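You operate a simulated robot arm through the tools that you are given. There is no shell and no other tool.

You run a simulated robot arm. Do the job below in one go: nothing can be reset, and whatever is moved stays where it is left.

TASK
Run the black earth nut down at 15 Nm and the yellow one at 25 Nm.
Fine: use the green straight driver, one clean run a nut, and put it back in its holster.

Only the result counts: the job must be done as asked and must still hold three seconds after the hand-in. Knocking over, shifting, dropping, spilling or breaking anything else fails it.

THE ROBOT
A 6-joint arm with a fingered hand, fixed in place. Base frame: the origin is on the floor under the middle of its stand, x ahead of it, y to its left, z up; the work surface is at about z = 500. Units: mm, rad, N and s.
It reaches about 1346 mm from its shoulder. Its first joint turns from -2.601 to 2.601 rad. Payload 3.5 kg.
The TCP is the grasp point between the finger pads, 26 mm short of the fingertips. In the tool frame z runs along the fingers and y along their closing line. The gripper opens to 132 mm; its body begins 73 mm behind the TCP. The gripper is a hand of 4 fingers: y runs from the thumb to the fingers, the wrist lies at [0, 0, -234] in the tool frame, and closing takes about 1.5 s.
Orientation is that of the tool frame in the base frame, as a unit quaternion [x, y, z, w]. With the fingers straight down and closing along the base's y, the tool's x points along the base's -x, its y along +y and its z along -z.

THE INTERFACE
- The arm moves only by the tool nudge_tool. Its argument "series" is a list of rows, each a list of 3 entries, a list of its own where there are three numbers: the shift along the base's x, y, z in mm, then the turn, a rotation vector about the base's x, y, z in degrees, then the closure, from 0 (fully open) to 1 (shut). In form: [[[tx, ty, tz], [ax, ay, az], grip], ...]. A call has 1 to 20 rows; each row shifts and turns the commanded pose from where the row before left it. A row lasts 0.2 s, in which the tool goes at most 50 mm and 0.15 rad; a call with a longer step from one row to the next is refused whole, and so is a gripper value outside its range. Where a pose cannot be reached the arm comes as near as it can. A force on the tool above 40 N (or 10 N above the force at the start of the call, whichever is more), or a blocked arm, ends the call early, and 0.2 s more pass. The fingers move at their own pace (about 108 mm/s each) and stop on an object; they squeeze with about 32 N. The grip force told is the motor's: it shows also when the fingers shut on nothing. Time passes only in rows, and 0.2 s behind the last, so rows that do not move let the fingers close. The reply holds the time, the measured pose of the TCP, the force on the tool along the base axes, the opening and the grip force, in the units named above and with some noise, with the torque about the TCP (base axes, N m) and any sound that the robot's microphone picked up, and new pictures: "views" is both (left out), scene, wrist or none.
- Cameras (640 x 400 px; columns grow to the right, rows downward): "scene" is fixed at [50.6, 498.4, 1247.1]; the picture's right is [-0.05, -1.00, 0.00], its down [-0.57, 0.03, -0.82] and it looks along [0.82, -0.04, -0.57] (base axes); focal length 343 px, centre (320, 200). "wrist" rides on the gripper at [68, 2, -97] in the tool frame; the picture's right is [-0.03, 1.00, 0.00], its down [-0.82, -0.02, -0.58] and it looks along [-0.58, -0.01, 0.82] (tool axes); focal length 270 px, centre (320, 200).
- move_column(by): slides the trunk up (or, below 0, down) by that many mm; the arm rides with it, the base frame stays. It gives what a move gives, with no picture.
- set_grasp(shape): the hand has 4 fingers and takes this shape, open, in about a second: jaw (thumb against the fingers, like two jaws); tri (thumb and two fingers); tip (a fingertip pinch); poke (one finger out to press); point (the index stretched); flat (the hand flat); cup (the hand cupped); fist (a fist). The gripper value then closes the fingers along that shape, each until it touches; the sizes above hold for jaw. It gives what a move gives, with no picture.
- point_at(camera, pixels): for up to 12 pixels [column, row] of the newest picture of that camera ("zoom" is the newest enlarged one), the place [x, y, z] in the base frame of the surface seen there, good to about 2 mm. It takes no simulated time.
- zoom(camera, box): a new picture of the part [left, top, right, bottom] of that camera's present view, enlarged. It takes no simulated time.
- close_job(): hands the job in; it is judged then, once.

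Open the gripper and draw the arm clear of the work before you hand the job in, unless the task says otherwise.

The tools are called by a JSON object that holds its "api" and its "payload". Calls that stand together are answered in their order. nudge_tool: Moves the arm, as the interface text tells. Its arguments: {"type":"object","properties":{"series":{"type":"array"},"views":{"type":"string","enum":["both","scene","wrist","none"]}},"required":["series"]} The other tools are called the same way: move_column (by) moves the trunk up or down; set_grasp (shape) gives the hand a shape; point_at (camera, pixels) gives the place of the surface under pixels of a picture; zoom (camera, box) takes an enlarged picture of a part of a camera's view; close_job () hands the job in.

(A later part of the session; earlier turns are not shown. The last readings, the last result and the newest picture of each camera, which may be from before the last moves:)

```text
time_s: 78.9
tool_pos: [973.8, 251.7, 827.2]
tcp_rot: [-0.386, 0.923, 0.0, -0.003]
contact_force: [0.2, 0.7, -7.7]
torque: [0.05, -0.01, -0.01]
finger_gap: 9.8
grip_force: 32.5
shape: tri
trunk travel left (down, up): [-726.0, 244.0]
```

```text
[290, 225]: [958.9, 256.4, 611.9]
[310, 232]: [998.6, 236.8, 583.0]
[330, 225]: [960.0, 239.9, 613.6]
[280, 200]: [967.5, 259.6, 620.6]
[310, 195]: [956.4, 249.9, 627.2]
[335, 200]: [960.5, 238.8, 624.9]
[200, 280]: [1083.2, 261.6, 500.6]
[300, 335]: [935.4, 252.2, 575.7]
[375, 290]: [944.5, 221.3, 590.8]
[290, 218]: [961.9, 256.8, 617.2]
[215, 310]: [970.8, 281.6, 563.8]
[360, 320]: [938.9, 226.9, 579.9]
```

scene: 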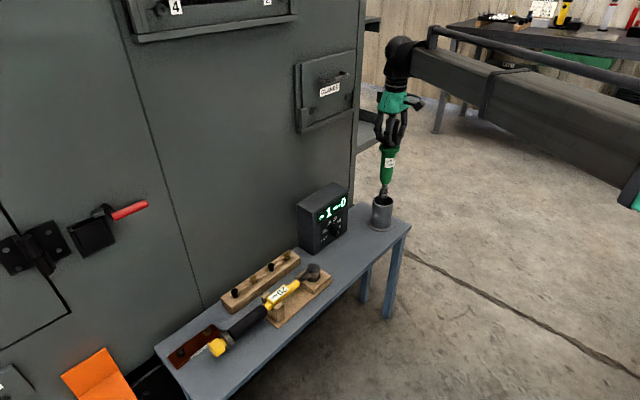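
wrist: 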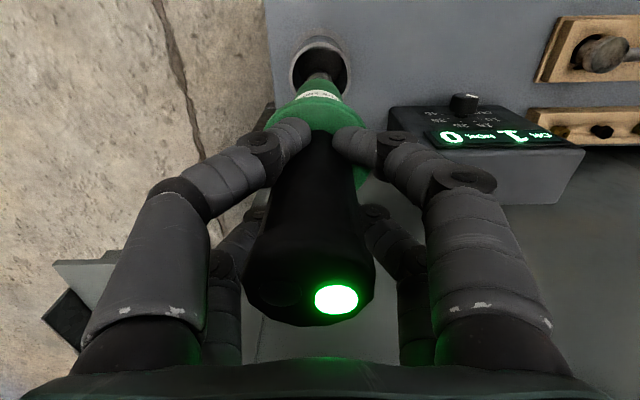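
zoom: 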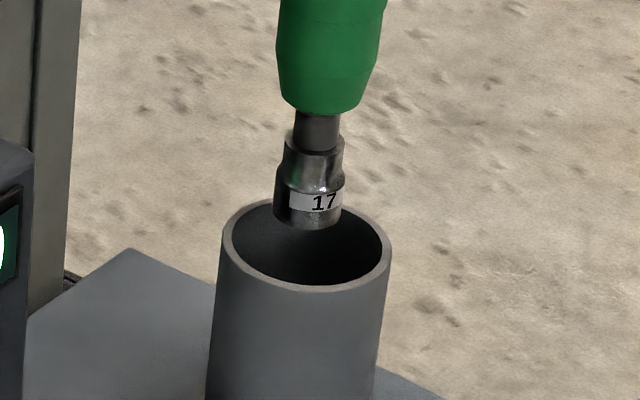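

Fits give the holster axis at (968,247.5) and the socket axis at about (971.2,248.8). I shift (-3,-1.3) and lower 70 mm into the holster.

{"api": "nudge_tool", "payload": {"series": [[[-3.0, -1.3, 0], [0, 0, 0], 1.0], [[0, 0, 0], [0, 0, 0], 1.0]], "views": "none"}}

{"api": "move_column", "payload": {"by": -35}}

{"api": "move_column", "payload": {"by": -35}}

{"api": "nudge_tool", "payload": {"series": [[[0, 0, 0], [0, 0, 0], 1.0]], "views": "both"}}

{"api": "zoom", "payload": {"camera": "scene", "box": [350, 140, 420, 240]}}

```text
time_s: 79.5
tool_pos: [970.4, 250.0, 826.3]
tcp_rot: [-0.386, 0.923, -0.001, -0.003]
contact_force: [-0.3, -0.2, -8.6]
torque: [0.04, -0.02, 0.04]
finger_gap: 9.8
grip_force: 31.9
shape: tri
trunk travel left (down, up): [-726.0, 244.0]
```

```text
time_s: 80.3
tool_pos: [969.9, 251.3, 790.7]
tcp_rot: [-0.386, 0.922, 0.0, -0.003]
contact_force: [-0.5, -0.2, -8.6]
torque: [0.02, -0.04, 0.04]
finger_gap: 10.0
grip_force: 32.0
shape: tri
trunk travel left (down, up): [-691.0, 279.0]
```

```text
time_s: 81.1
tool_pos: [969.4, 249.8, 755.7]
tcp_rot: [-0.386, 0.922, 0.0, -0.003]
contact_force: [1.1, -0.6, -8.1]
torque: [0.09, 0.0, -0.01]
finger_gap: 9.8
grip_force: 31.9
shape: tri
trunk travel left (down, up): [-656.0, 314.0]
```

```text
time_s: 81.5
tool_pos: [971.6, 250.9, 755.9]
tcp_rot: [-0.386, 0.922, 0.0, -0.003]
contact_force: [0.1, -0.5, -8.8]
torque: [0.02, -0.02, 0.01]
finger_gap: 10.0
grip_force: 32.2
shape: tri
trunk travel left (down, up): [-656.0, 314.0]
```

scene: 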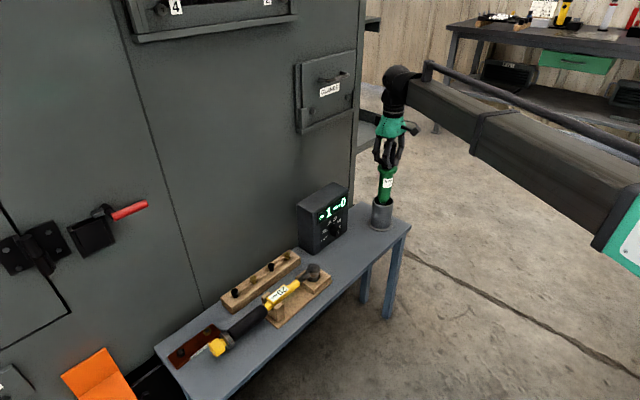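
wrist: 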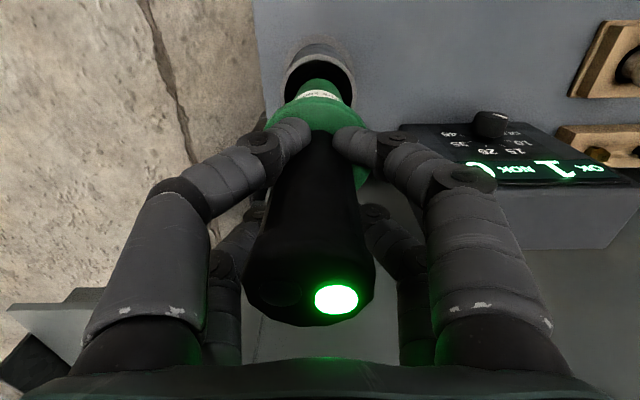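

```text
4.00 times, centred on (385, 190) of scene
```

zoom: 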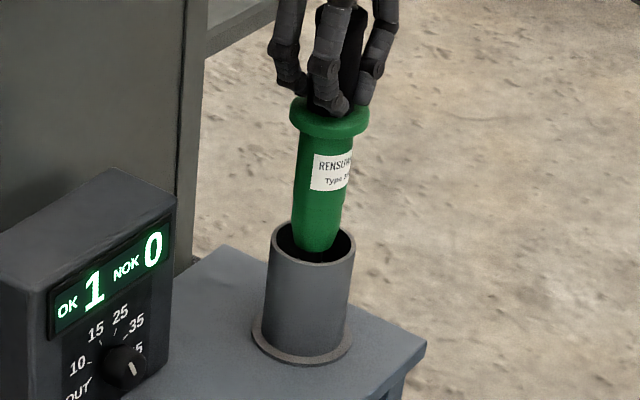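

Centred with no contact. I lower 32 mm, then creep in 1 mm steps until the weight transfers (without pressing hard enough to trigger the driver).

{"api": "move_column", "payload": {"by": -32}}

{"api": "move_column", "payload": {"by": -2}}

{"api": "move_column", "payload": {"by": -1}}

```text
time_s: 82.3
tool_pos: [971.0, 250.2, 725.5]
tcp_rot: [-0.386, 0.922, 0.0, -0.002]
contact_force: [0.1, -0.7, -8.1]
torque: [0.04, 0.03, 0.0]
finger_gap: 9.9
grip_force: 32.1
shape: tri
trunk travel left (down, up): [-624.0, 346.0]
```

```text
time_s: 82.8
tool_pos: [969.9, 251.2, 723.0]
tcp_rot: [-0.385, 0.923, 0.0, -0.002]
contact_force: [-0.1, 0.1, -7.9]
torque: [0.02, -0.01, 0.02]
finger_gap: 9.8
grip_force: 32.1
shape: tri
trunk travel left (down, up): [-622.0, 348.0]
```

```text
time_s: 83.3
tool_pos: [970.4, 251.2, 719.9]
tcp_rot: [-0.386, 0.923, -0.001, -0.003]
contact_force: [-0.8, 0.2, -7.2]
torque: [0.01, -0.02, 0.01]
finger_gap: 9.8
grip_force: 32.4
shape: tri
trunk travel left (down, up): [-621.0, 349.0]
```

Still hanging (−7.2 N) at trunk 349; the original grasp was at 352. I continue in 1 mm steps.

{"api": "move_column", "payload": {"by": -1}}

{"api": "move_column", "payload": {"by": -1}}

{"api": "move_column", "payload": {"by": -1}}

```text
time_s: 83.8
tool_pos: [970.5, 250.6, 720.4]
tcp_rot: [-0.386, 0.922, 0.0, -0.002]
contact_force: [0.1, 0.3, -7.6]
torque: [0.03, -0.03, 0.0]
finger_gap: 9.7
grip_force: 32.0
shape: tri
trunk travel left (down, up): [-620.0, 350.0]
```

```text
time_s: 84.3
tool_pos: [971.2, 251.7, 720.1]
tcp_rot: [-0.386, 0.923, 0.0, -0.003]
contact_force: [0.1, 0.6, -8.3]
torque: [0.03, 0.02, 0.0]
finger_gap: 9.6
grip_force: 32.3
shape: tri
trunk travel left (down, up): [-619.0, 351.0]
```

```text
time_s: 84.8
tool_pos: [971.0, 250.1, 718.1]
tcp_rot: [-0.386, 0.922, 0.0, -0.002]
contact_force: [0.1, 0.3, -8.1]
torque: [0.04, 0.0, -0.01]
finger_gap: 9.7
grip_force: 32.0
shape: tri
trunk travel left (down, up): [-618.0, 352.0]
```

Still −8 N; the driver apparently sits a little higher in the hand now. Continue in 1 mm steps.

{"api": "move_column", "payload": {"by": -1}}

{"api": "move_column", "payload": {"by": -1}}

{"api": "move_column", "payload": {"by": -1}}

```text
time_s: 85.4
tool_pos: [970.6, 250.7, 718.6]
tcp_rot: [-0.385, 0.923, 0.0, -0.002]
contact_force: [-0.1, 0.6, 0.2]
torque: [0.08, -0.1, -0.03]
finger_gap: 9.8
grip_force: 31.8
shape: tri
trunk travel left (down, up): [-617.0, 353.0]
```

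```text
time_s: 85.9
tool_pos: [970.6, 251.1, 717.8]
tcp_rot: [-0.385, 0.923, -0.001, -0.002]
contact_force: [-0.2, 1.4, 9.6]
torque: [0.15, -0.17, 0.02]
finger_gap: 9.9
grip_force: 31.4
shape: tri
trunk travel left (down, up): [-616.0, 354.0]
```

```text
time_s: 86.4
tool_pos: [968.8, 249.2, 718.4]
tcp_rot: [-0.386, 0.923, 0.0, -0.001]
contact_force: [0.0, 2.0, 18.5]
torque: [0.23, -0.26, 0.01]
finger_gap: 9.9
grip_force: 32.2
shape: tri
trunk travel left (down, up): [-615.0, 355.0]
```

The socket has touched the floor and pressing rose to 18 N, so I immediately back up 2 mm to unload and check the counters.

{"api": "move_column", "payload": {"by": 2}}

{"api": "nudge_tool", "payload": {"series": [[[0, 0, 0], [0, 0, 0], 1.0]], "views": "both"}}

{"api": "zoom", "payload": {"camera": "scene", "box": [300, 130, 430, 240]}}

```text
time_s: 86.9
tool_pos: [968.9, 250.8, 718.2]
tcp_rot: [-0.386, 0.923, 0.001, -0.001]
contact_force: [-0.1, 0.7, 2.5]
torque: [0.1, -0.11, 0.02]
finger_gap: 9.9
grip_force: 32.2
shape: tri
trunk travel left (down, up): [-617.0, 353.0]
```

```text
time_s: 87.3
tool_pos: [969.3, 249.6, 718.9]
tcp_rot: [-0.386, 0.923, 0.0, -0.003]
contact_force: [0.4, 0.7, 1.5]
torque: [0.09, -0.08, 0.03]
finger_gap: 10.0
grip_force: 32.5
shape: tri
trunk travel left (down, up): [-617.0, 353.0]
```

scene: 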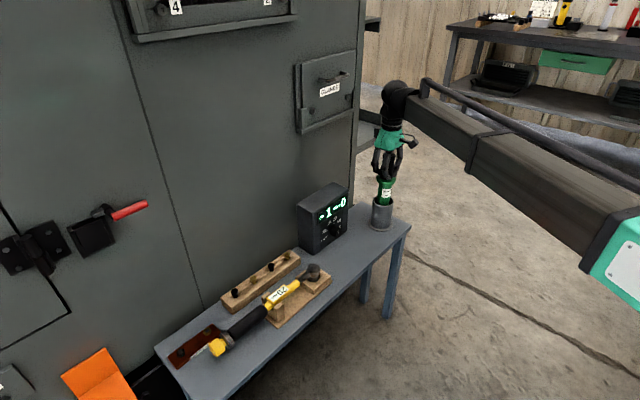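
wrist: 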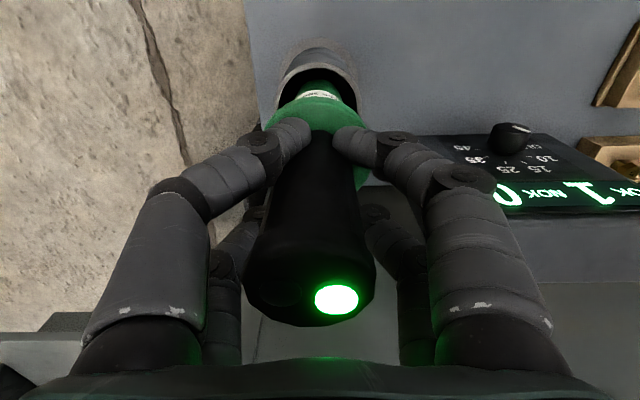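

```text
3.64 times, centred on (365, 185) of scene
```

zoom: 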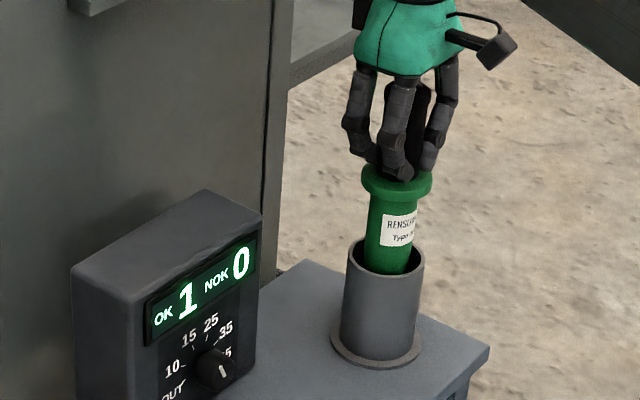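

Counters still OK 1 / NOK 0, and the driver rests lightly on the holster floor. I open the fingers slowly to release it.

{"api": "nudge_tool", "payload": {"series": [[[0, 0, 0], [0, 0, 0], 0.9], [[0, 0, 0], [0, 0, 0], 0.85], [[0, 0, 0], [0, 0, 0], 0.8], [[0, 0, 0], [0, 0, 0], 0.75], [[0, 0, 0], [0, 0, 0], 0.65], [[0, 0, 0], [0, 0, 0], 0.5], [[0, 0, 0], [0, 0, 0], 0.3], [[0, 0, 0], [0, 0, 0], 0.1], [[0, 0, 0], [0, 0, 0], 0]], "views": "both"}}

{"api": "zoom", "payload": {"camera": "scene", "box": [300, 130, 430, 240]}}

```text
time_s: 89.3
tool_pos: [970.0, 250.7, 719.5]
tcp_rot: [-0.386, 0.923, 0.0, -0.002]
contact_force: [0.9, -0.4, -0.2]
torque: [0.02, -0.04, -0.02]
finger_gap: 131.9
grip_force: 0.0
shape: tri
trunk travel left (down, up): [-617.0, 353.0]
```

scene: 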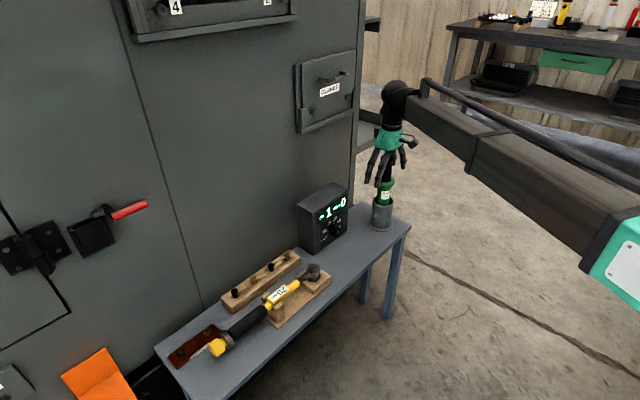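
wrist: 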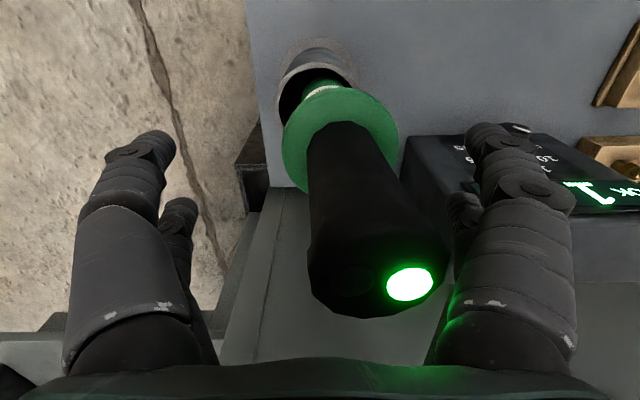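

```text
3.64 times, centred on (365, 185) of scene
```

zoom: 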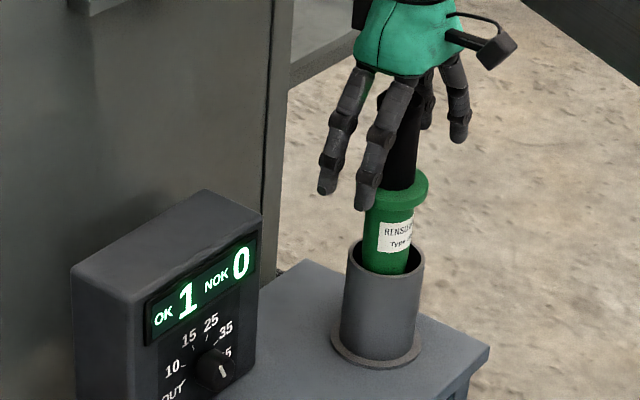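

The driver is in its holster but leans toward the fingers' side (cap at (378,285)). Nothing touches it; I raise the hand straight up 150 mm and measure its lean.

{"api": "move_column", "payload": {"by": 150}}

{"api": "nudge_tool", "payload": {"series": [[[-20, -20, 0], [0, 0, 0], 0], [[-20, -20, 0], [0, 0, 0], 0]], "views": "both"}}

{"api": "zoom", "payload": {"camera": "scene", "box": [340, 140, 430, 240]}}

{"api": "zoom", "payload": {"camera": "wrist", "box": [250, 60, 410, 200]}}

```text
time_s: 91.0
tool_pos: [970.5, 249.9, 868.0]
tcp_rot: [-0.385, 0.923, 0.0, -0.002]
contact_force: [0.2, 0.1, 0.3]
torque: [0.03, 0.0, 0.03]
finger_gap: 131.9
grip_force: 0.0
shape: tri
trunk travel left (down, up): [-767.0, 203.0]
```

```text
time_s: 91.7
tool_pos: [927.8, 209.2, 868.9]
tcp_rot: [-0.386, 0.922, 0.0, -0.002]
contact_force: [0.2, -1.0, 0.2]
torque: [0.01, 0.03, 0.04]
finger_gap: 132.0
grip_force: 0.1
shape: tri
trunk travel left (down, up): [-767.0, 203.0]
```

scene: 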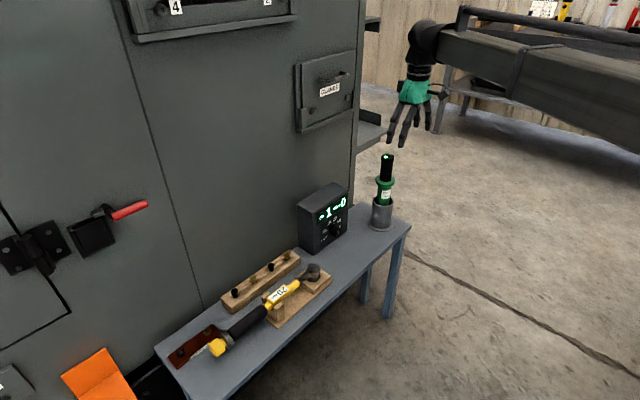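
wrist: 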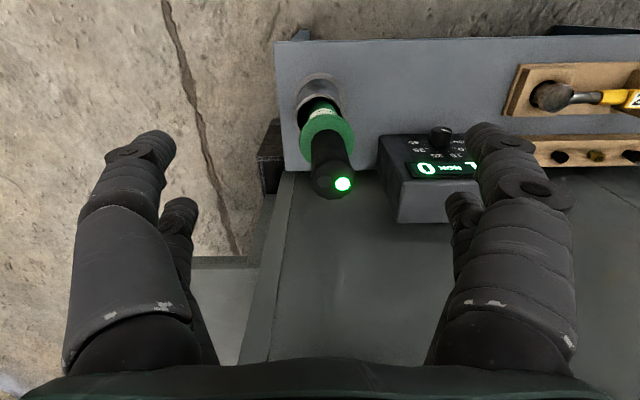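

```text
4.00 times, centred on (385, 190) of scene
```

zoom: 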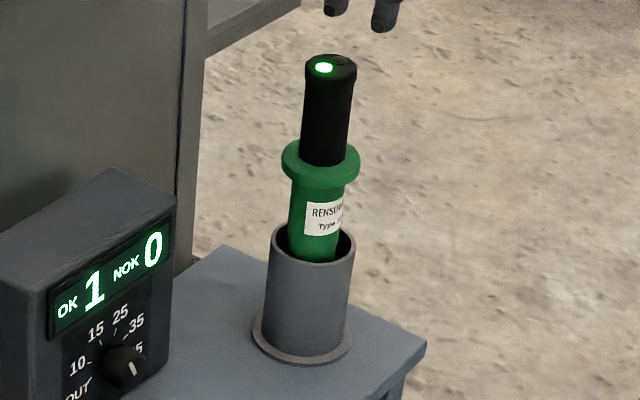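

```text
2.86 times, centred on (330, 130) of wrist
```

zoom: 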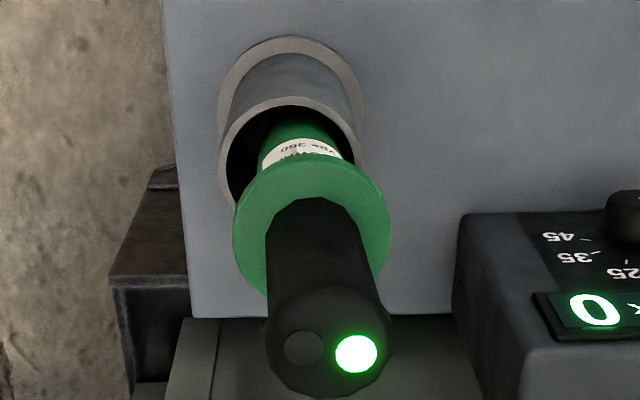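

The driver stays in its holster, leaning slightly but stable. Next is the dial: I move the hand back to the dial stand-off (769,314) and pitch it to 70° again with -22.5° roll.

{"api": "nudge_tool", "payload": {"series": [[[-32, 21, 0], [0, 0, 0], 0], [[-32, 21, 0], [0, 0, 0], 0], [[-32, 21, 0], [0, 0, 0], 0], [[-32, 21, 0], [0, 0, 0], 0], [[-30.8, 20.8, 0], [0, 0, 0], 0], [[0, 0, 0], [5.5, -5.5, 0], 0.2], [[0, 0, 0], [5.5, -5.5, 0], 0.4], [[0, 0, 0], [5.5, -5.5, 0], 0.62], [[0, 0, 0], [5.5, -5.5, 0], 0.62], [[0, 0, 0], [5.5, -5.5, 0], 0.62], [[0, 0, 0], [5.5, -5.5, 0], 0.62], [[0, 0, 0], [5.5, -5.5, 0], 0.62], [[0, 0, 0], [5.5, -5.5, 0], 0.62], [[0, 0, 0], [5.5, -5.5, 0], 0.62], [[0, 0, 0], [-4.98, -4.98, 2.57], 0.62], [[0, 0, 0], [-4.98, -4.98, 2.57], 0.62], [[0, 0, 0], [-4.98, -4.98, 2.57], 0.62]], "views": "both"}}

```text
time_s: 95.2
tool_pos: [771.2, 315.0, 1021.7]
tcp_rot: [-0.459, 0.68, 0.109, 0.561]
contact_force: [0.6, -0.1, -0.6]
torque: [0.02, 0.0, 0.03]
finger_gap: 50.6
grip_force: 0.0
shape: tri
out of reach, approached as far as the arm can: row 7, 8, 9, 10, 11, 12, 13, 14
trunk travel left (down, up): [-767.0, 203.0]
```

scene: 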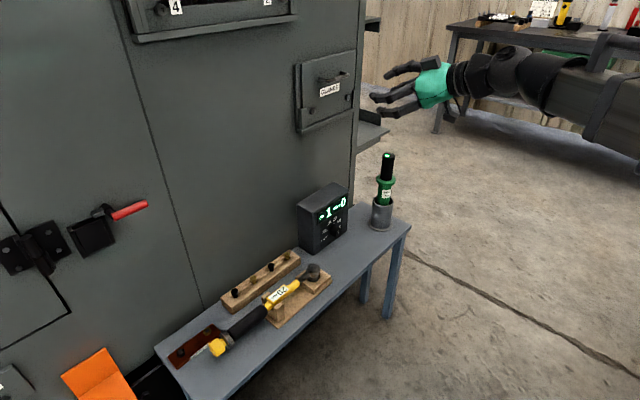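
wrist: 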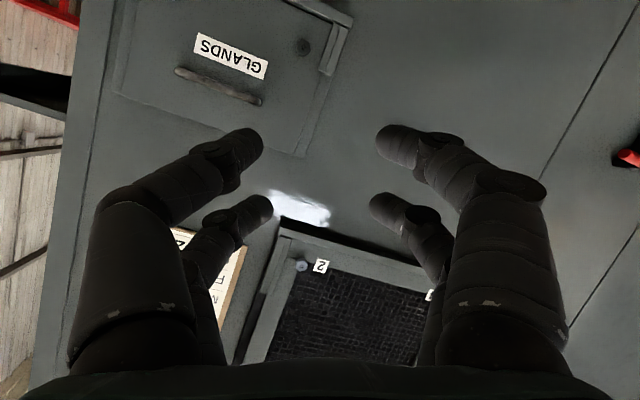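

The orientation matches the earlier dial approach. I lower the trunk 457 mm to dial height (the column below is clear).

{"api": "move_column", "payload": {"by": -457}}

{"api": "nudge_tool", "payload": {"series": [[[19, 19.5, 0], [0, 0, 0], 0.62], [[19, 19.5, 0], [0, 0, 0], 0.62], [[19, 19.5, 0], [0, 0, 0], 0.62], [[17, 18.5, 0], [0, 0, 0], 0.62], [[0, 0, 0], [0, 0, 0], 0.62]], "views": "both"}}

{"api": "zoom", "payload": {"camera": "wrist", "box": [190, 90, 450, 250]}}

```text
refused: -457 is not a number from -400 to 400
```

```text
time_s: 96.5
tool_pos: [846.4, 393.6, 1020.2]
tcp_rot: [-0.459, 0.681, 0.11, 0.56]
contact_force: [-0.5, -0.3, -0.4]
torque: [0.02, 0.03, 0.02]
finger_gap: 50.9
grip_force: 0.0
shape: tri
trunk travel left (down, up): [-767.0, 203.0]
```

scene: 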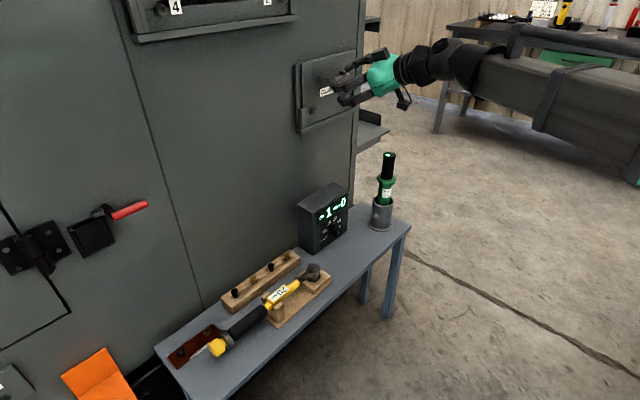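
wrist: 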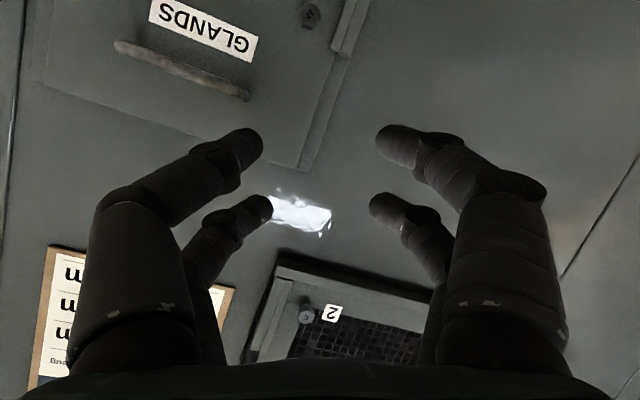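

```text
2.46 times, centred on (320, 170) of wrist
```

zoom: 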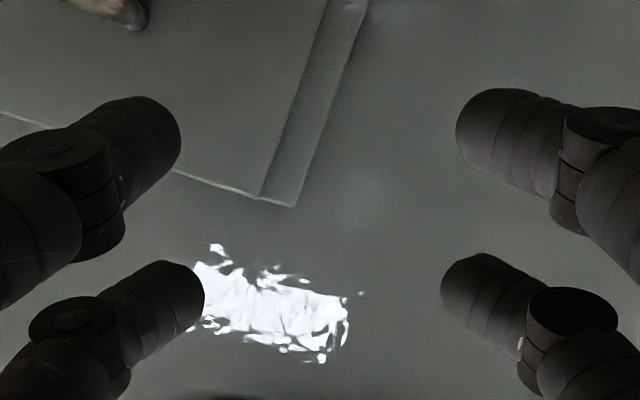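

The trunk move was refused (limit ±400 per call), so the horizontal move happened up high — without touching anything. I retract to the stand-off first.

{"api": "nudge_tool", "payload": {"series": [[[-19, -19.5, 0], [0, 0, 0], 0.62], [[-19, -19.5, 0], [0, 0, 0], 0.62], [[-19, -19.5, 0], [0, 0, 0], 0.62], [[-19, -19.5, 0], [0, 0, 0], 0.62], [[0, 0, 0], [0, 0, 0], 0.62]], "views": "none"}}

```text
time_s: 97.7
tool_pos: [771.8, 314.5, 1020.6]
tcp_rot: [-0.458, 0.681, 0.109, 0.56]
contact_force: [0.0, -0.2, 0.6]
torque: [-0.04, -0.02, 0.0]
finger_gap: 50.6
grip_force: 0.1
shape: tri
trunk travel left (down, up): [-767.0, 203.0]
```

Back at the stand-off (771.8,314.5). I lower the trunk 300 mm first.

{"api": "move_column", "payload": {"by": -300}}

```text
time_s: 100.7
tool_pos: [770.6, 314.5, 721.3]
tcp_rot: [-0.459, 0.681, 0.109, 0.56]
contact_force: [0.2, -0.8, -0.5]
torque: [-0.02, 0.0, -0.01]
finger_gap: 50.6
grip_force: 0.1
shape: tri
trunk travel left (down, up): [-467.0, 503.0]
```

Now the remaining 157 mm to TCP z≈564.5.

{"api": "move_column", "payload": {"by": -157}}

```text
time_s: 102.5
tool_pos: [770.6, 313.9, 563.5]
tcp_rot: [-0.458, 0.681, 0.109, 0.56]
contact_force: [0.0, -0.5, 0.6]
torque: [-0.01, -0.02, 0.03]
finger_gap: 50.8
grip_force: 0.2
shape: tri
trunk travel left (down, up): [-310.0, 660.0]
```

At the same height as the first turn (trunk 660). I advance to about 44 mm depth over the dial and check.

{"api": "nudge_tool", "payload": {"series": [[[19, 19.5, 0], [0, 0, 0], 0.62], [[19, 19.5, 0], [0, 0, 0], 0.62], [[19, 19.5, 0], [0, 0, 0], 0.62], [[18, 19.5, 0], [0, 0, 0], 0.62], [[0, 0, 0], [0, 0, 0], 0.62]], "views": "wrist"}}

{"api": "zoom", "payload": {"camera": "wrist", "box": [190, 90, 450, 250]}}

```text
time_s: 103.7
tool_pos: [845.4, 392.0, 563.9]
tcp_rot: [-0.458, 0.681, 0.109, 0.56]
contact_force: [0.5, 0.6, 0.0]
torque: [0.01, 0.0, -0.02]
finger_gap: 50.7
grip_force: 0.0
shape: tri
trunk travel left (down, up): [-310.0, 660.0]
```

wrist: 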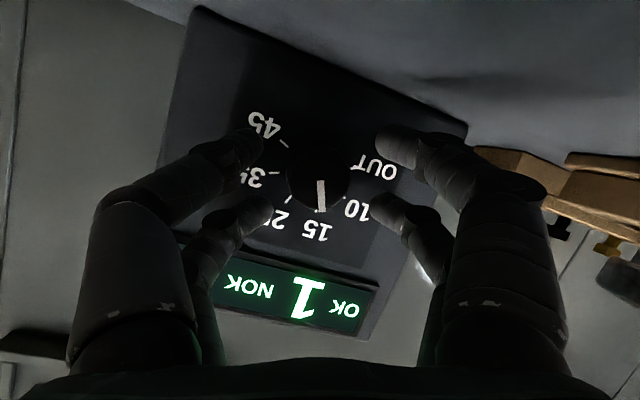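

```text
2.46 times, centred on (320, 170) of wrist
```

zoom: 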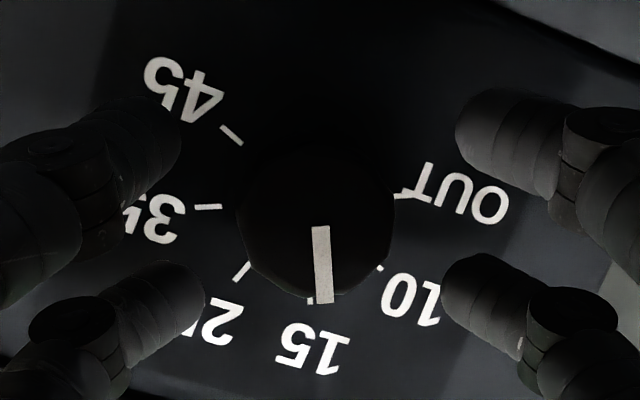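

The pointer is on 15 and the display reads OK 1. I narrow the gap to 26 mm and advance to the earlier gripping spot (852.6,399.6).

{"api": "nudge_tool", "payload": {"series": [[[0, 0, 0], [0, 0, 0], 0.8], [[0, 0, 0], [0, 0, 0], 0.8], [[2.5, 2.6, 0], [0, 0, 0], 0.8], [[2.5, 2.6, 0], [0, 0, 0], 0.8], [[2.0, 2.4, 0], [0, 0, 0], 0.8], [[0, 0, 0], [0, 0, 0], 0.8]], "views": "wrist"}}

{"api": "zoom", "payload": {"camera": "wrist", "box": [190, 90, 450, 250]}}

```text
time_s: 105.1
tool_pos: [853.0, 400.3, 564.2]
tcp_rot: [-0.458, 0.681, 0.11, 0.561]
contact_force: [-5.1, -10.3, -1.2]
torque: [0.18, -0.07, -0.2]
finger_gap: 27.4
grip_force: 0.0
shape: tri
trunk travel left (down, up): [-310.0, 660.0]
```

wrist: 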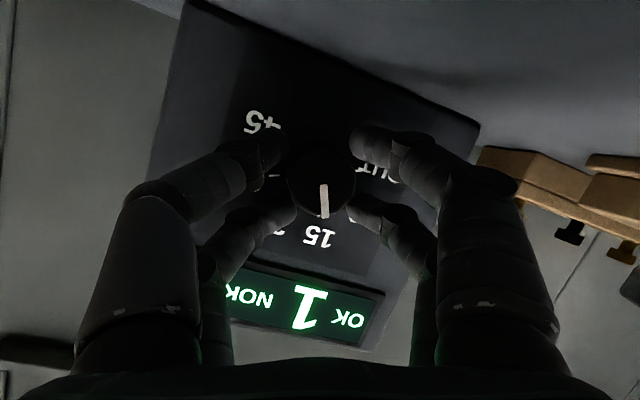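

```text
2.46 times, centred on (320, 170) of wrist
```

zoom: 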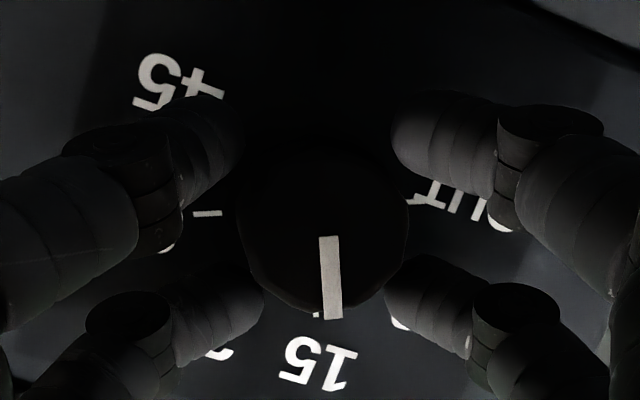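

A tip lightly touches the panel (11 N), same as the first time. I ease back 1 mm and close on the knob.

{"api": "nudge_tool", "payload": {"series": [[[-0.7, -1.0, 0], [0, 0, 0], 0.84], [[0, 0, 0], [0, 0, 0], 0.88], [[0, 0, 0], [0, 0, 0], 0.92], [[0, 0, 0], [0, 0, 0], 0.96], [[0, 0, 0], [0, 0, 0], 1.0], [[0, 0, 0], [0, 0, 0], 1.0], [[0, 0, 0], [0, 0, 0], 1.0]], "views": "wrist"}}

{"api": "zoom", "payload": {"camera": "wrist", "box": [190, 90, 450, 250]}}

```text
time_s: 106.7
tool_pos: [852.6, 400.2, 562.6]
tcp_rot: [-0.459, 0.681, 0.109, 0.561]
contact_force: [5.6, 12.3, 3.8]
torque: [0.44, -0.37, 0.51]
finger_gap: 7.9
grip_force: 32.4
shape: tri
trunk travel left (down, up): [-310.0, 660.0]
```

wrist: 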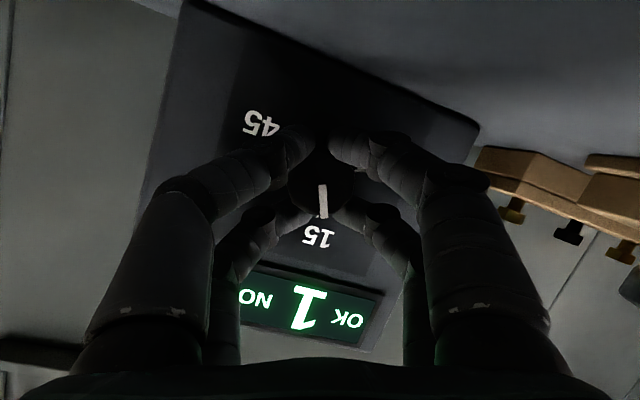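

```text
2.46 times, centred on (320, 170) of wrist
```

zoom: 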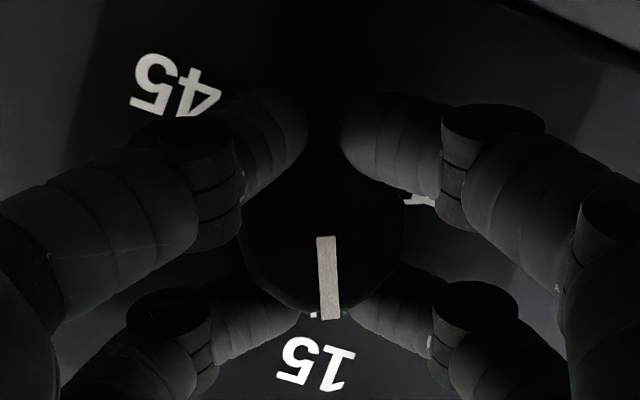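

Gripped as before (gap 7.9, 32 N). I turn +45° clockwise.

{"api": "nudge_tool", "payload": {"series": [[[0.4, 0.4, 0], [0, 0, 0], 1.0], [[0, 0, 0], [3.31, 3.33, -1.73], 1.0], [[0, 0, 0], [3.31, 3.33, -1.73], 1.0], [[0, 0, 0], [3.31, 3.33, -1.73], 1.0], [[0, 0, 0], [3.31, 3.33, -1.73], 1.0], [[0, 0, 0], [3.31, 3.33, -1.73], 1.0], [[0, 0, 0], [3.31, 3.33, -1.73], 1.0], [[0, 0, 0], [3.31, 3.33, -1.73], 1.0], [[0, 0, 0], [3.31, 3.33, -1.73], 1.0], [[0, 0, 0], [3.31, 3.33, -1.73], 1.0], [[0, 0, 0], [0, 0, 0], 1.0]], "views": "wrist"}}

{"api": "zoom", "payload": {"camera": "wrist", "box": [190, 90, 450, 250]}}

```text
time_s: 108.8
tool_pos: [852.8, 400.9, 564.7]
tcp_rot: [-0.18, 0.801, 0.308, 0.482]
contact_force: [1.4, 8.9, 7.9]
torque: [0.56, -0.52, 0.47]
finger_gap: 6.0
grip_force: 31.3
shape: tri
trunk travel left (down, up): [-310.0, 660.0]
stopped in row 10: the force on the tool passed its limit at 41 N (the readings are from after the stop); the commanded pose is now the measured one
```

wrist: 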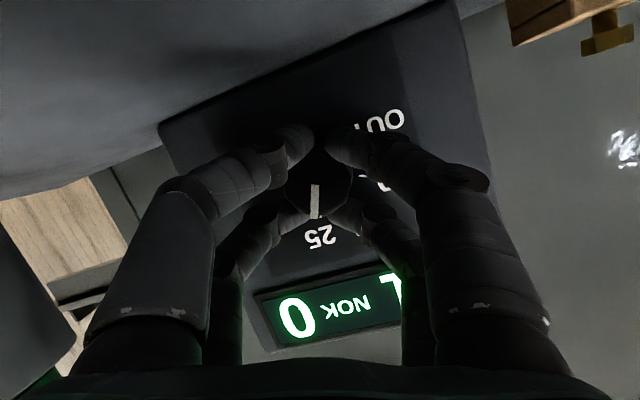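

```text
2.46 times, centred on (320, 170) of wrist
```

zoom: 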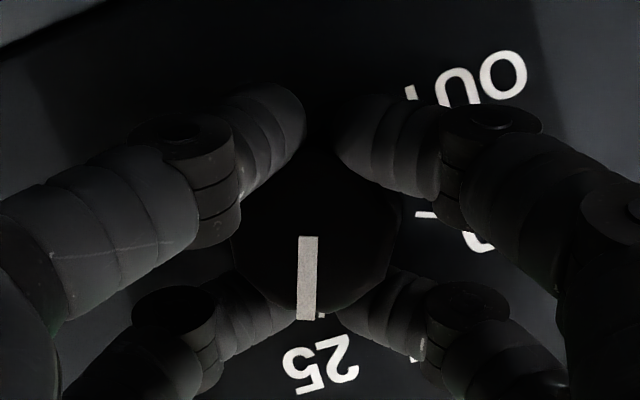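

The pointer now points at the 25 tick (zoom (307,240)→(307,318), tick at (321,314)). I release and back off to verify.

{"api": "nudge_tool", "payload": {"series": [[[0, 0, 0], [0, 0, 0], 0.85], [[0, 0, 0], [0, 0, 0], 0.75], [[0, 0, 0], [0, 0, 0], 0.75], [[-5, -5, 0], [0, 0, 0], 0.75], [[-15, -15, 0], [0, 0, 0], 0.75], [[-15, -15, 0], [0, 0, 0], 0.7]], "views": "both"}}

{"api": "zoom", "payload": {"camera": "wrist", "box": [190, 90, 450, 250]}}

{"api": "zoom", "payload": {"camera": "scene", "box": [310, 200, 360, 250]}}

```text
time_s: 110.2
tool_pos: [819.1, 364.5, 564.0]
tcp_rot: [-0.18, 0.801, 0.307, 0.482]
contact_force: [0.2, 0.1, -0.2]
torque: [-0.01, 0.01, 0.02]
finger_gap: 39.5
grip_force: 0.1
shape: tri
trunk travel left (down, up): [-310.0, 660.0]
```

scene: 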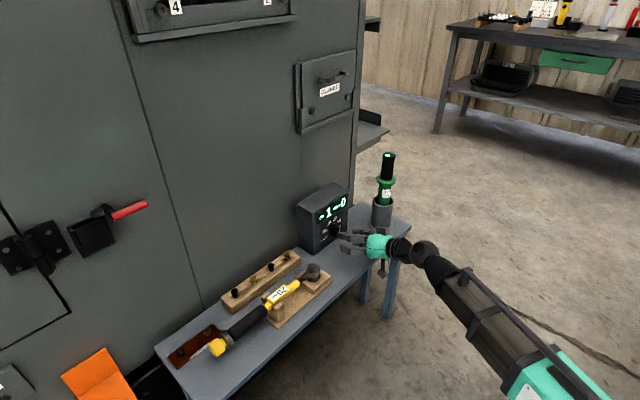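
wrist: 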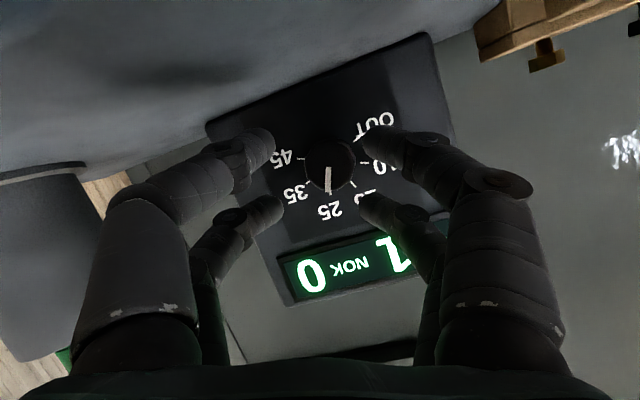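

```text
2.46 times, centred on (320, 170) of wrist
```

zoom: 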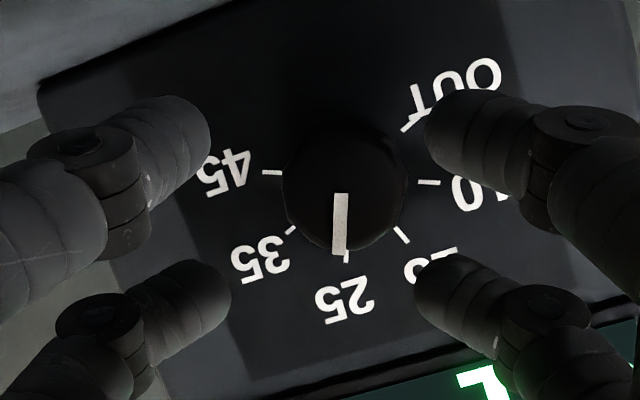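

```text
8.00 times, centred on (335, 225) of scene
```

zoom: 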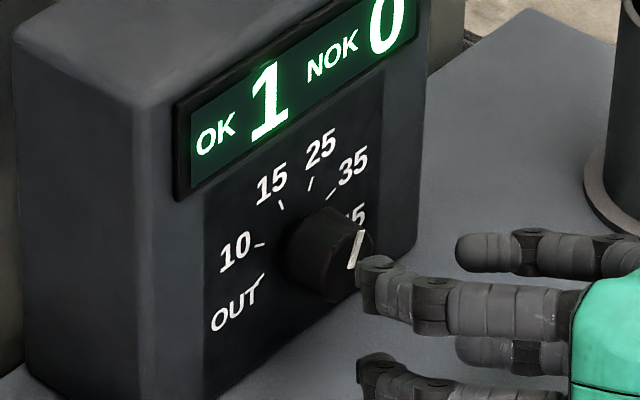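

The pointer lines up with 25 in both views; OK 1 / NOK 0. I retract, raise the trunk 330 mm and return the hand to pointing down.

{"api": "nudge_tool", "payload": {"series": [[[-25, -25, 0], [0, 0, 0], 0.5], [[-25, -25, 0], [0, 0, 0], 0.3], [[0, 0, 0], [0, 0, 0], 0.2]], "views": "none"}}

{"api": "move_column", "payload": {"by": 390}}

```text
time_s: 111.0
tool_pos: [770.1, 314.6, 563.0]
tcp_rot: [-0.179, 0.801, 0.306, 0.482]
contact_force: [1.2, 0.6, 0.0]
torque: [-0.01, -0.02, -0.03]
finger_gap: 105.6
grip_force: 0.1
shape: tri
trunk travel left (down, up): [-310.0, 660.0]
```

```text
time_s: 114.8
tool_pos: [769.2, 314.3, 953.5]
tcp_rot: [-0.179, 0.801, 0.306, 0.483]
contact_force: [-0.5, 0.6, -0.1]
torque: [0.01, -0.01, -0.02]
finger_gap: 105.5
grip_force: 0.0
shape: tri
trunk travel left (down, up): [-700.0, 270.0]
```

Now I un-roll and pitch back to straight down (TCP will end near z 800).

{"api": "nudge_tool", "payload": {"series": [[[0, 0, 0], [-4.53, -4.55, 2.37], 0], [[0, 0, 0], [-4.53, -4.55, 2.37], 0], [[0, 0, 0], [-4.53, -4.55, 2.37], 0], [[0, 0, 0], [-5.5, 5.5, 0], 0], [[0, 0, 0], [-5.5, 5.5, 0], 0], [[0, 0, 0], [-5.5, 5.5, 0], 0], [[0, 0, 0], [-5.5, 5.5, 0], 0], [[0, 0, 0], [-5.5, 5.5, 0], 0], [[0, 0, 0], [-5.5, 5.5, 0], 0], [[0, 0, 0], [-5.5, 5.5, 0], 0], [[0, 0, 0], [-5.5, 5.5, 0], 0], [[0, 0, 0], [-5.5, 5.5, 0], 0], [[0, 0, 0], [0, 0, 0], 0]], "views": "scene"}}

{"api": "zoom", "payload": {"camera": "scene", "box": [340, 140, 430, 240]}}

```text
time_s: 117.6
tool_pos: [768.2, 313.9, 801.0]
tcp_rot: [-0.389, 0.921, -0.002, -0.005]
contact_force: [-0.7, -0.6, -0.5]
torque: [0.03, -0.02, -0.01]
finger_gap: 131.7
grip_force: 0.0
shape: tri
out of reach, approached as far as the arm can: row 4, 5, 6, 7, 8, 9, 10, 11
trunk travel left (down, up): [-700.0, 270.0]
```

scene: 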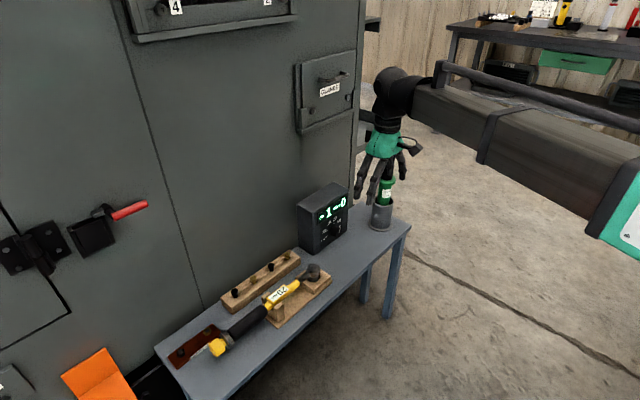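

```text
4.00 times, centred on (385, 190) of scene
```

zoom: 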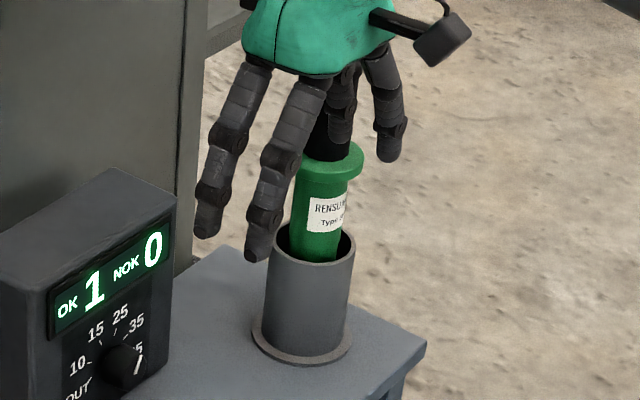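

Hand is down again. I raise 40 mm, trim the 0.6° tilt, and move to the viewing spot to measure the leaning driver.

{"api": "move_column", "payload": {"by": 45}}

{"api": "nudge_tool", "payload": {"series": [[[32, -20, 0], [0.43, -0.43, 0], 0], [[32, -20, 0], [0, 0, 0], 0], [[32, -20, 0], [0, 0, 0], 0], [[32, -20, 0], [0, 0, 0], 0], [[31, -20.5, 0], [0, 0, 0], 0], [[0, 0, 0], [0, 0, 0], 0]], "views": "both"}}

{"api": "zoom", "payload": {"camera": "wrist", "box": [240, 90, 400, 210]}}

```text
time_s: 118.4
tool_pos: [770.0, 314.0, 847.0]
tcp_rot: [-0.389, 0.921, 0.001, -0.003]
contact_force: [0.2, -0.1, 0.6]
torque: [0.01, -0.01, -0.03]
finger_gap: 132.0
grip_force: 0.1
shape: tri
trunk travel left (down, up): [-745.0, 225.0]
```

```text
time_s: 119.8
tool_pos: [929.3, 212.5, 845.6]
tcp_rot: [-0.39, 0.921, 0.002, 0.001]
contact_force: [-0.7, 0.8, -0.1]
torque: [0.01, -0.02, 0.02]
finger_gap: 131.8
grip_force: 0.0
shape: tri
trunk travel left (down, up): [-745.0, 225.0]
```

scene: 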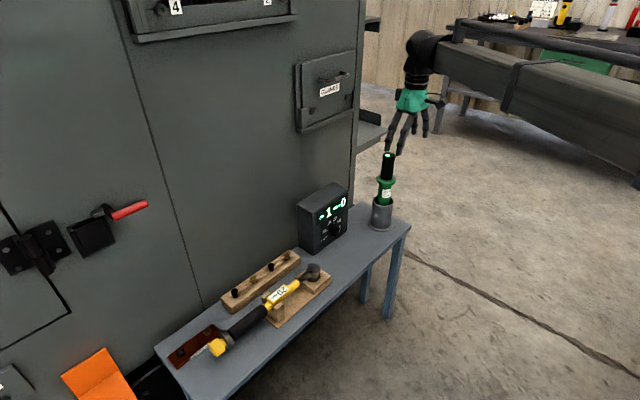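
wrist: 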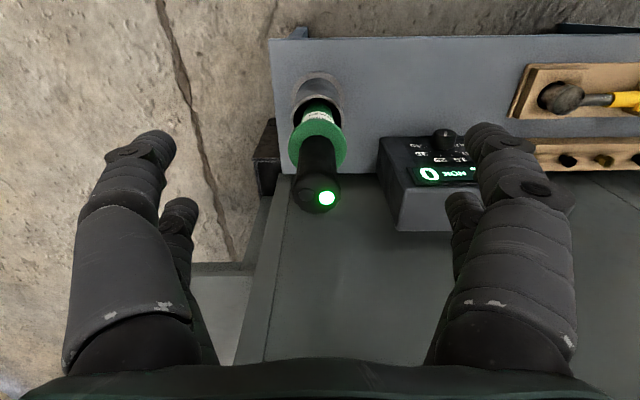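

```text
3.33 times, centred on (320, 150) of wrist
```

zoom: 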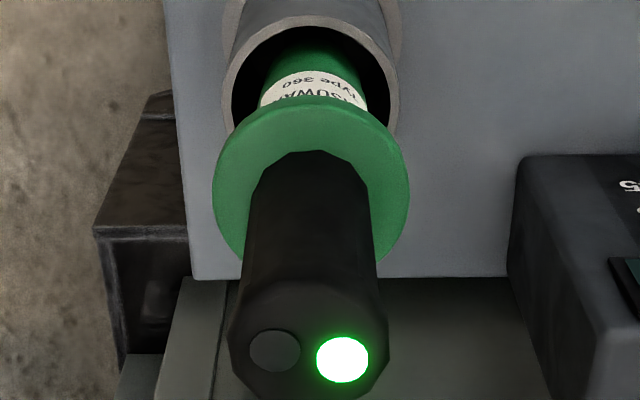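

I sample the cap and collar to get the lean of the driver.

{"api": "point_at", "payload": {"camera": "zoom", "pixels": [[308, 335], [235, 345], [384, 345], [308, 385], [308, 295], [218, 190], [405, 190], [312, 115], [240, 130], [390, 130], [240, 240], [390, 240]]}}

```text
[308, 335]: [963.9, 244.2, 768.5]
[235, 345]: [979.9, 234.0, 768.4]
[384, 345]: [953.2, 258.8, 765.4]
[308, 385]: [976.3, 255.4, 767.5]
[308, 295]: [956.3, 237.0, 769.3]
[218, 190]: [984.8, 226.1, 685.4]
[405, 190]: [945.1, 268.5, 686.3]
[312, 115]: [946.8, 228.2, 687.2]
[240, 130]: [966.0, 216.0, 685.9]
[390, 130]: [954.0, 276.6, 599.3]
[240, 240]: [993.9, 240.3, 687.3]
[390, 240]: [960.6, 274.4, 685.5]
```

The driver actually stands upright: cap (966.4,246.3), collar (966.3,246.5). I centre the hand over it.

{"api": "nudge_tool", "payload": {"series": [[[18.5, 17, 0], [0, 0, 0], 0], [[18.5, 17, 0], [0, 0, 0], 0], [[0, 0, 0], [0, 0, 0], 0]], "views": "wrist"}}

{"api": "move_column", "payload": {"by": -92}}

{"api": "nudge_tool", "payload": {"series": [[[0, 0, 0], [0, 0, 0], 0.4], [[0, 0, 0], [0, 0, 0], 0.5], [[0, 0, 0], [0, 0, 0], 0.5]], "views": "both"}}

```text
time_s: 120.6
tool_pos: [965.8, 247.8, 846.5]
tcp_rot: [-0.389, 0.921, 0.001, 0.001]
contact_force: [-0.5, 0.1, -0.2]
torque: [0.03, 0.01, 0.05]
finger_gap: 131.8
grip_force: 0.0
shape: tri
trunk travel left (down, up): [-745.0, 225.0]
```

wrist: 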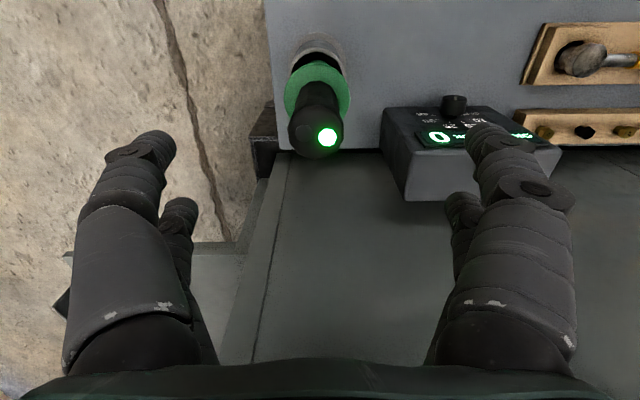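

```text
time_s: 121.9
tool_pos: [964.9, 247.2, 754.1]
tcp_rot: [-0.389, 0.921, 0.001, 0.001]
contact_force: [-0.4, -0.8, 0.6]
torque: [0.03, 0.01, -0.02]
finger_gap: 131.9
grip_force: 0.1
shape: tri
trunk travel left (down, up): [-653.0, 317.0]
```

```text
time_s: 122.7
tool_pos: [964.5, 248.7, 753.6]
tcp_rot: [-0.389, 0.921, 0.002, 0.002]
contact_force: [-0.1, -0.6, -0.6]
torque: [0.01, 0.03, -0.01]
finger_gap: 66.5
grip_force: 0.1
shape: tri
trunk travel left (down, up): [-653.0, 317.0]
```

scene: 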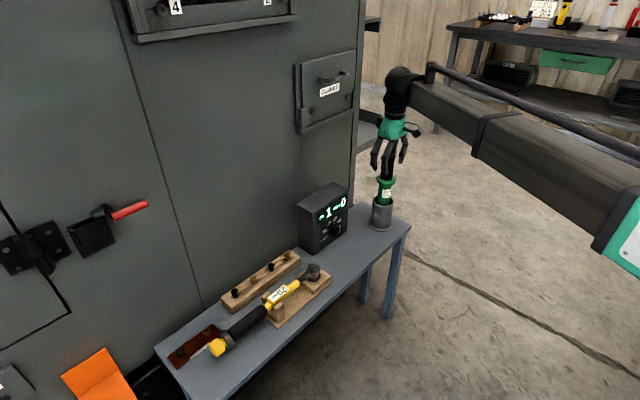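
wrist: 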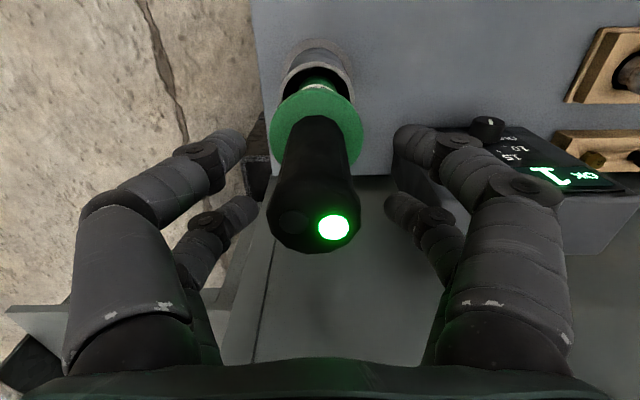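

The cap is 7 px left of the mid-line, so I shift (+2,-2), then lower 35 mm to the same grasp height as before.

{"api": "nudge_tool", "payload": {"series": [[[2, -2, 0], [0, 0, 0], 0.5], [[0, 0, 0], [0, 0, 0], 0.5]], "views": "none"}}

{"api": "move_column", "payload": {"by": -35}}

{"api": "nudge_tool", "payload": {"series": [[[0, 0, 0], [0, 0, 0], 0.7], [[0, 0, 0], [0, 0, 0], 0.75], [[0, 0, 0], [0, 0, 0], 0.8], [[0, 0, 0], [0, 0, 0], 0.85], [[0, 0, 0], [0, 0, 0], 0.9], [[0, 0, 0], [0, 0, 0], 1.0], [[0, 0, 0], [0, 0, 0], 1.0], [[0, 0, 0], [0, 0, 0], 1.0], [[0, 0, 0], [0, 0, 0], 1.0]], "views": "both"}}

{"api": "zoom", "payload": {"camera": "wrist", "box": [190, 60, 450, 260]}}

{"api": "zoom", "payload": {"camera": "scene", "box": [340, 110, 440, 240]}}

```text
time_s: 123.3
tool_pos: [966.1, 244.8, 754.2]
tcp_rot: [-0.389, 0.921, 0.002, 0.002]
contact_force: [0.0, -0.9, -0.1]
torque: [0.0, 0.0, 0.0]
finger_gap: 66.7
grip_force: 0.0
shape: tri
trunk travel left (down, up): [-653.0, 317.0]
```

```text
time_s: 124.1
tool_pos: [966.4, 245.9, 719.4]
tcp_rot: [-0.388, 0.921, 0.002, 0.002]
contact_force: [-0.2, 0.5, -0.6]
torque: [0.0, 0.01, 0.01]
finger_gap: 66.2
grip_force: 0.1
shape: tri
trunk travel left (down, up): [-618.0, 352.0]
```

```text
time_s: 126.1
tool_pos: [968.0, 245.6, 718.7]
tcp_rot: [-0.389, 0.921, 0.002, 0.001]
contact_force: [-0.4, 0.2, 0.3]
torque: [0.13, 0.16, -0.01]
finger_gap: 9.5
grip_force: 31.9
shape: tri
trunk travel left (down, up): [-618.0, 352.0]
```

scene: 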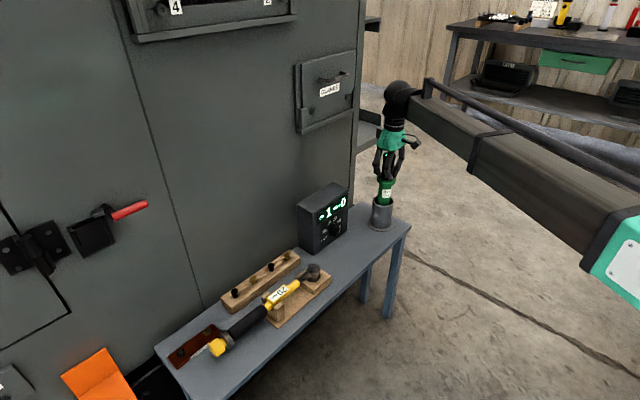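
wrist: 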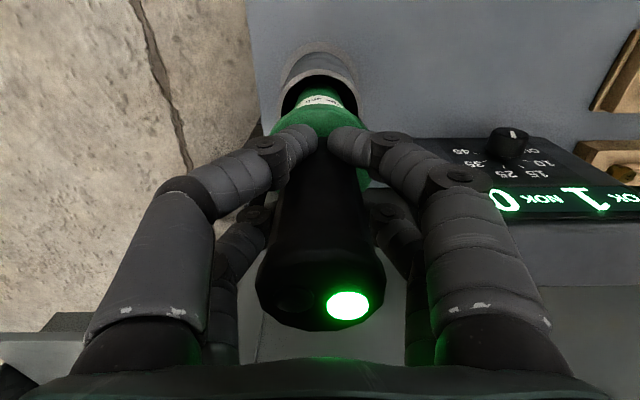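

```text
2.00 times, centred on (320, 160) of wrist
```

zoom: 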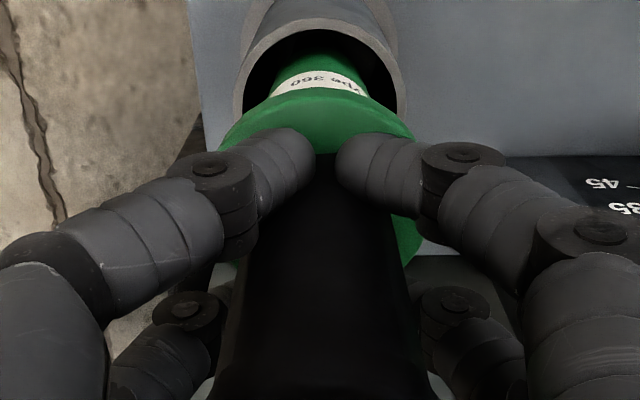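

```text
3.08 times, centred on (390, 175) of scene
```

zoom: 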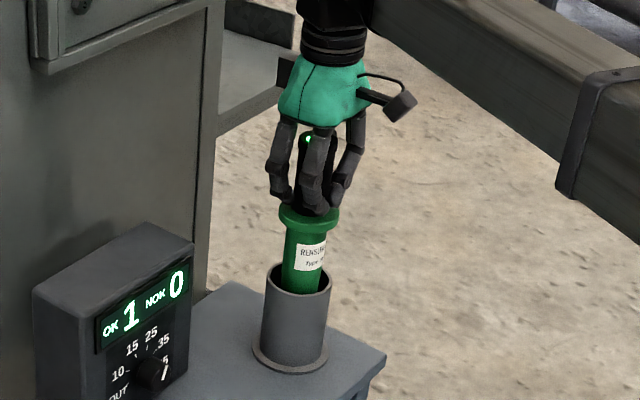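

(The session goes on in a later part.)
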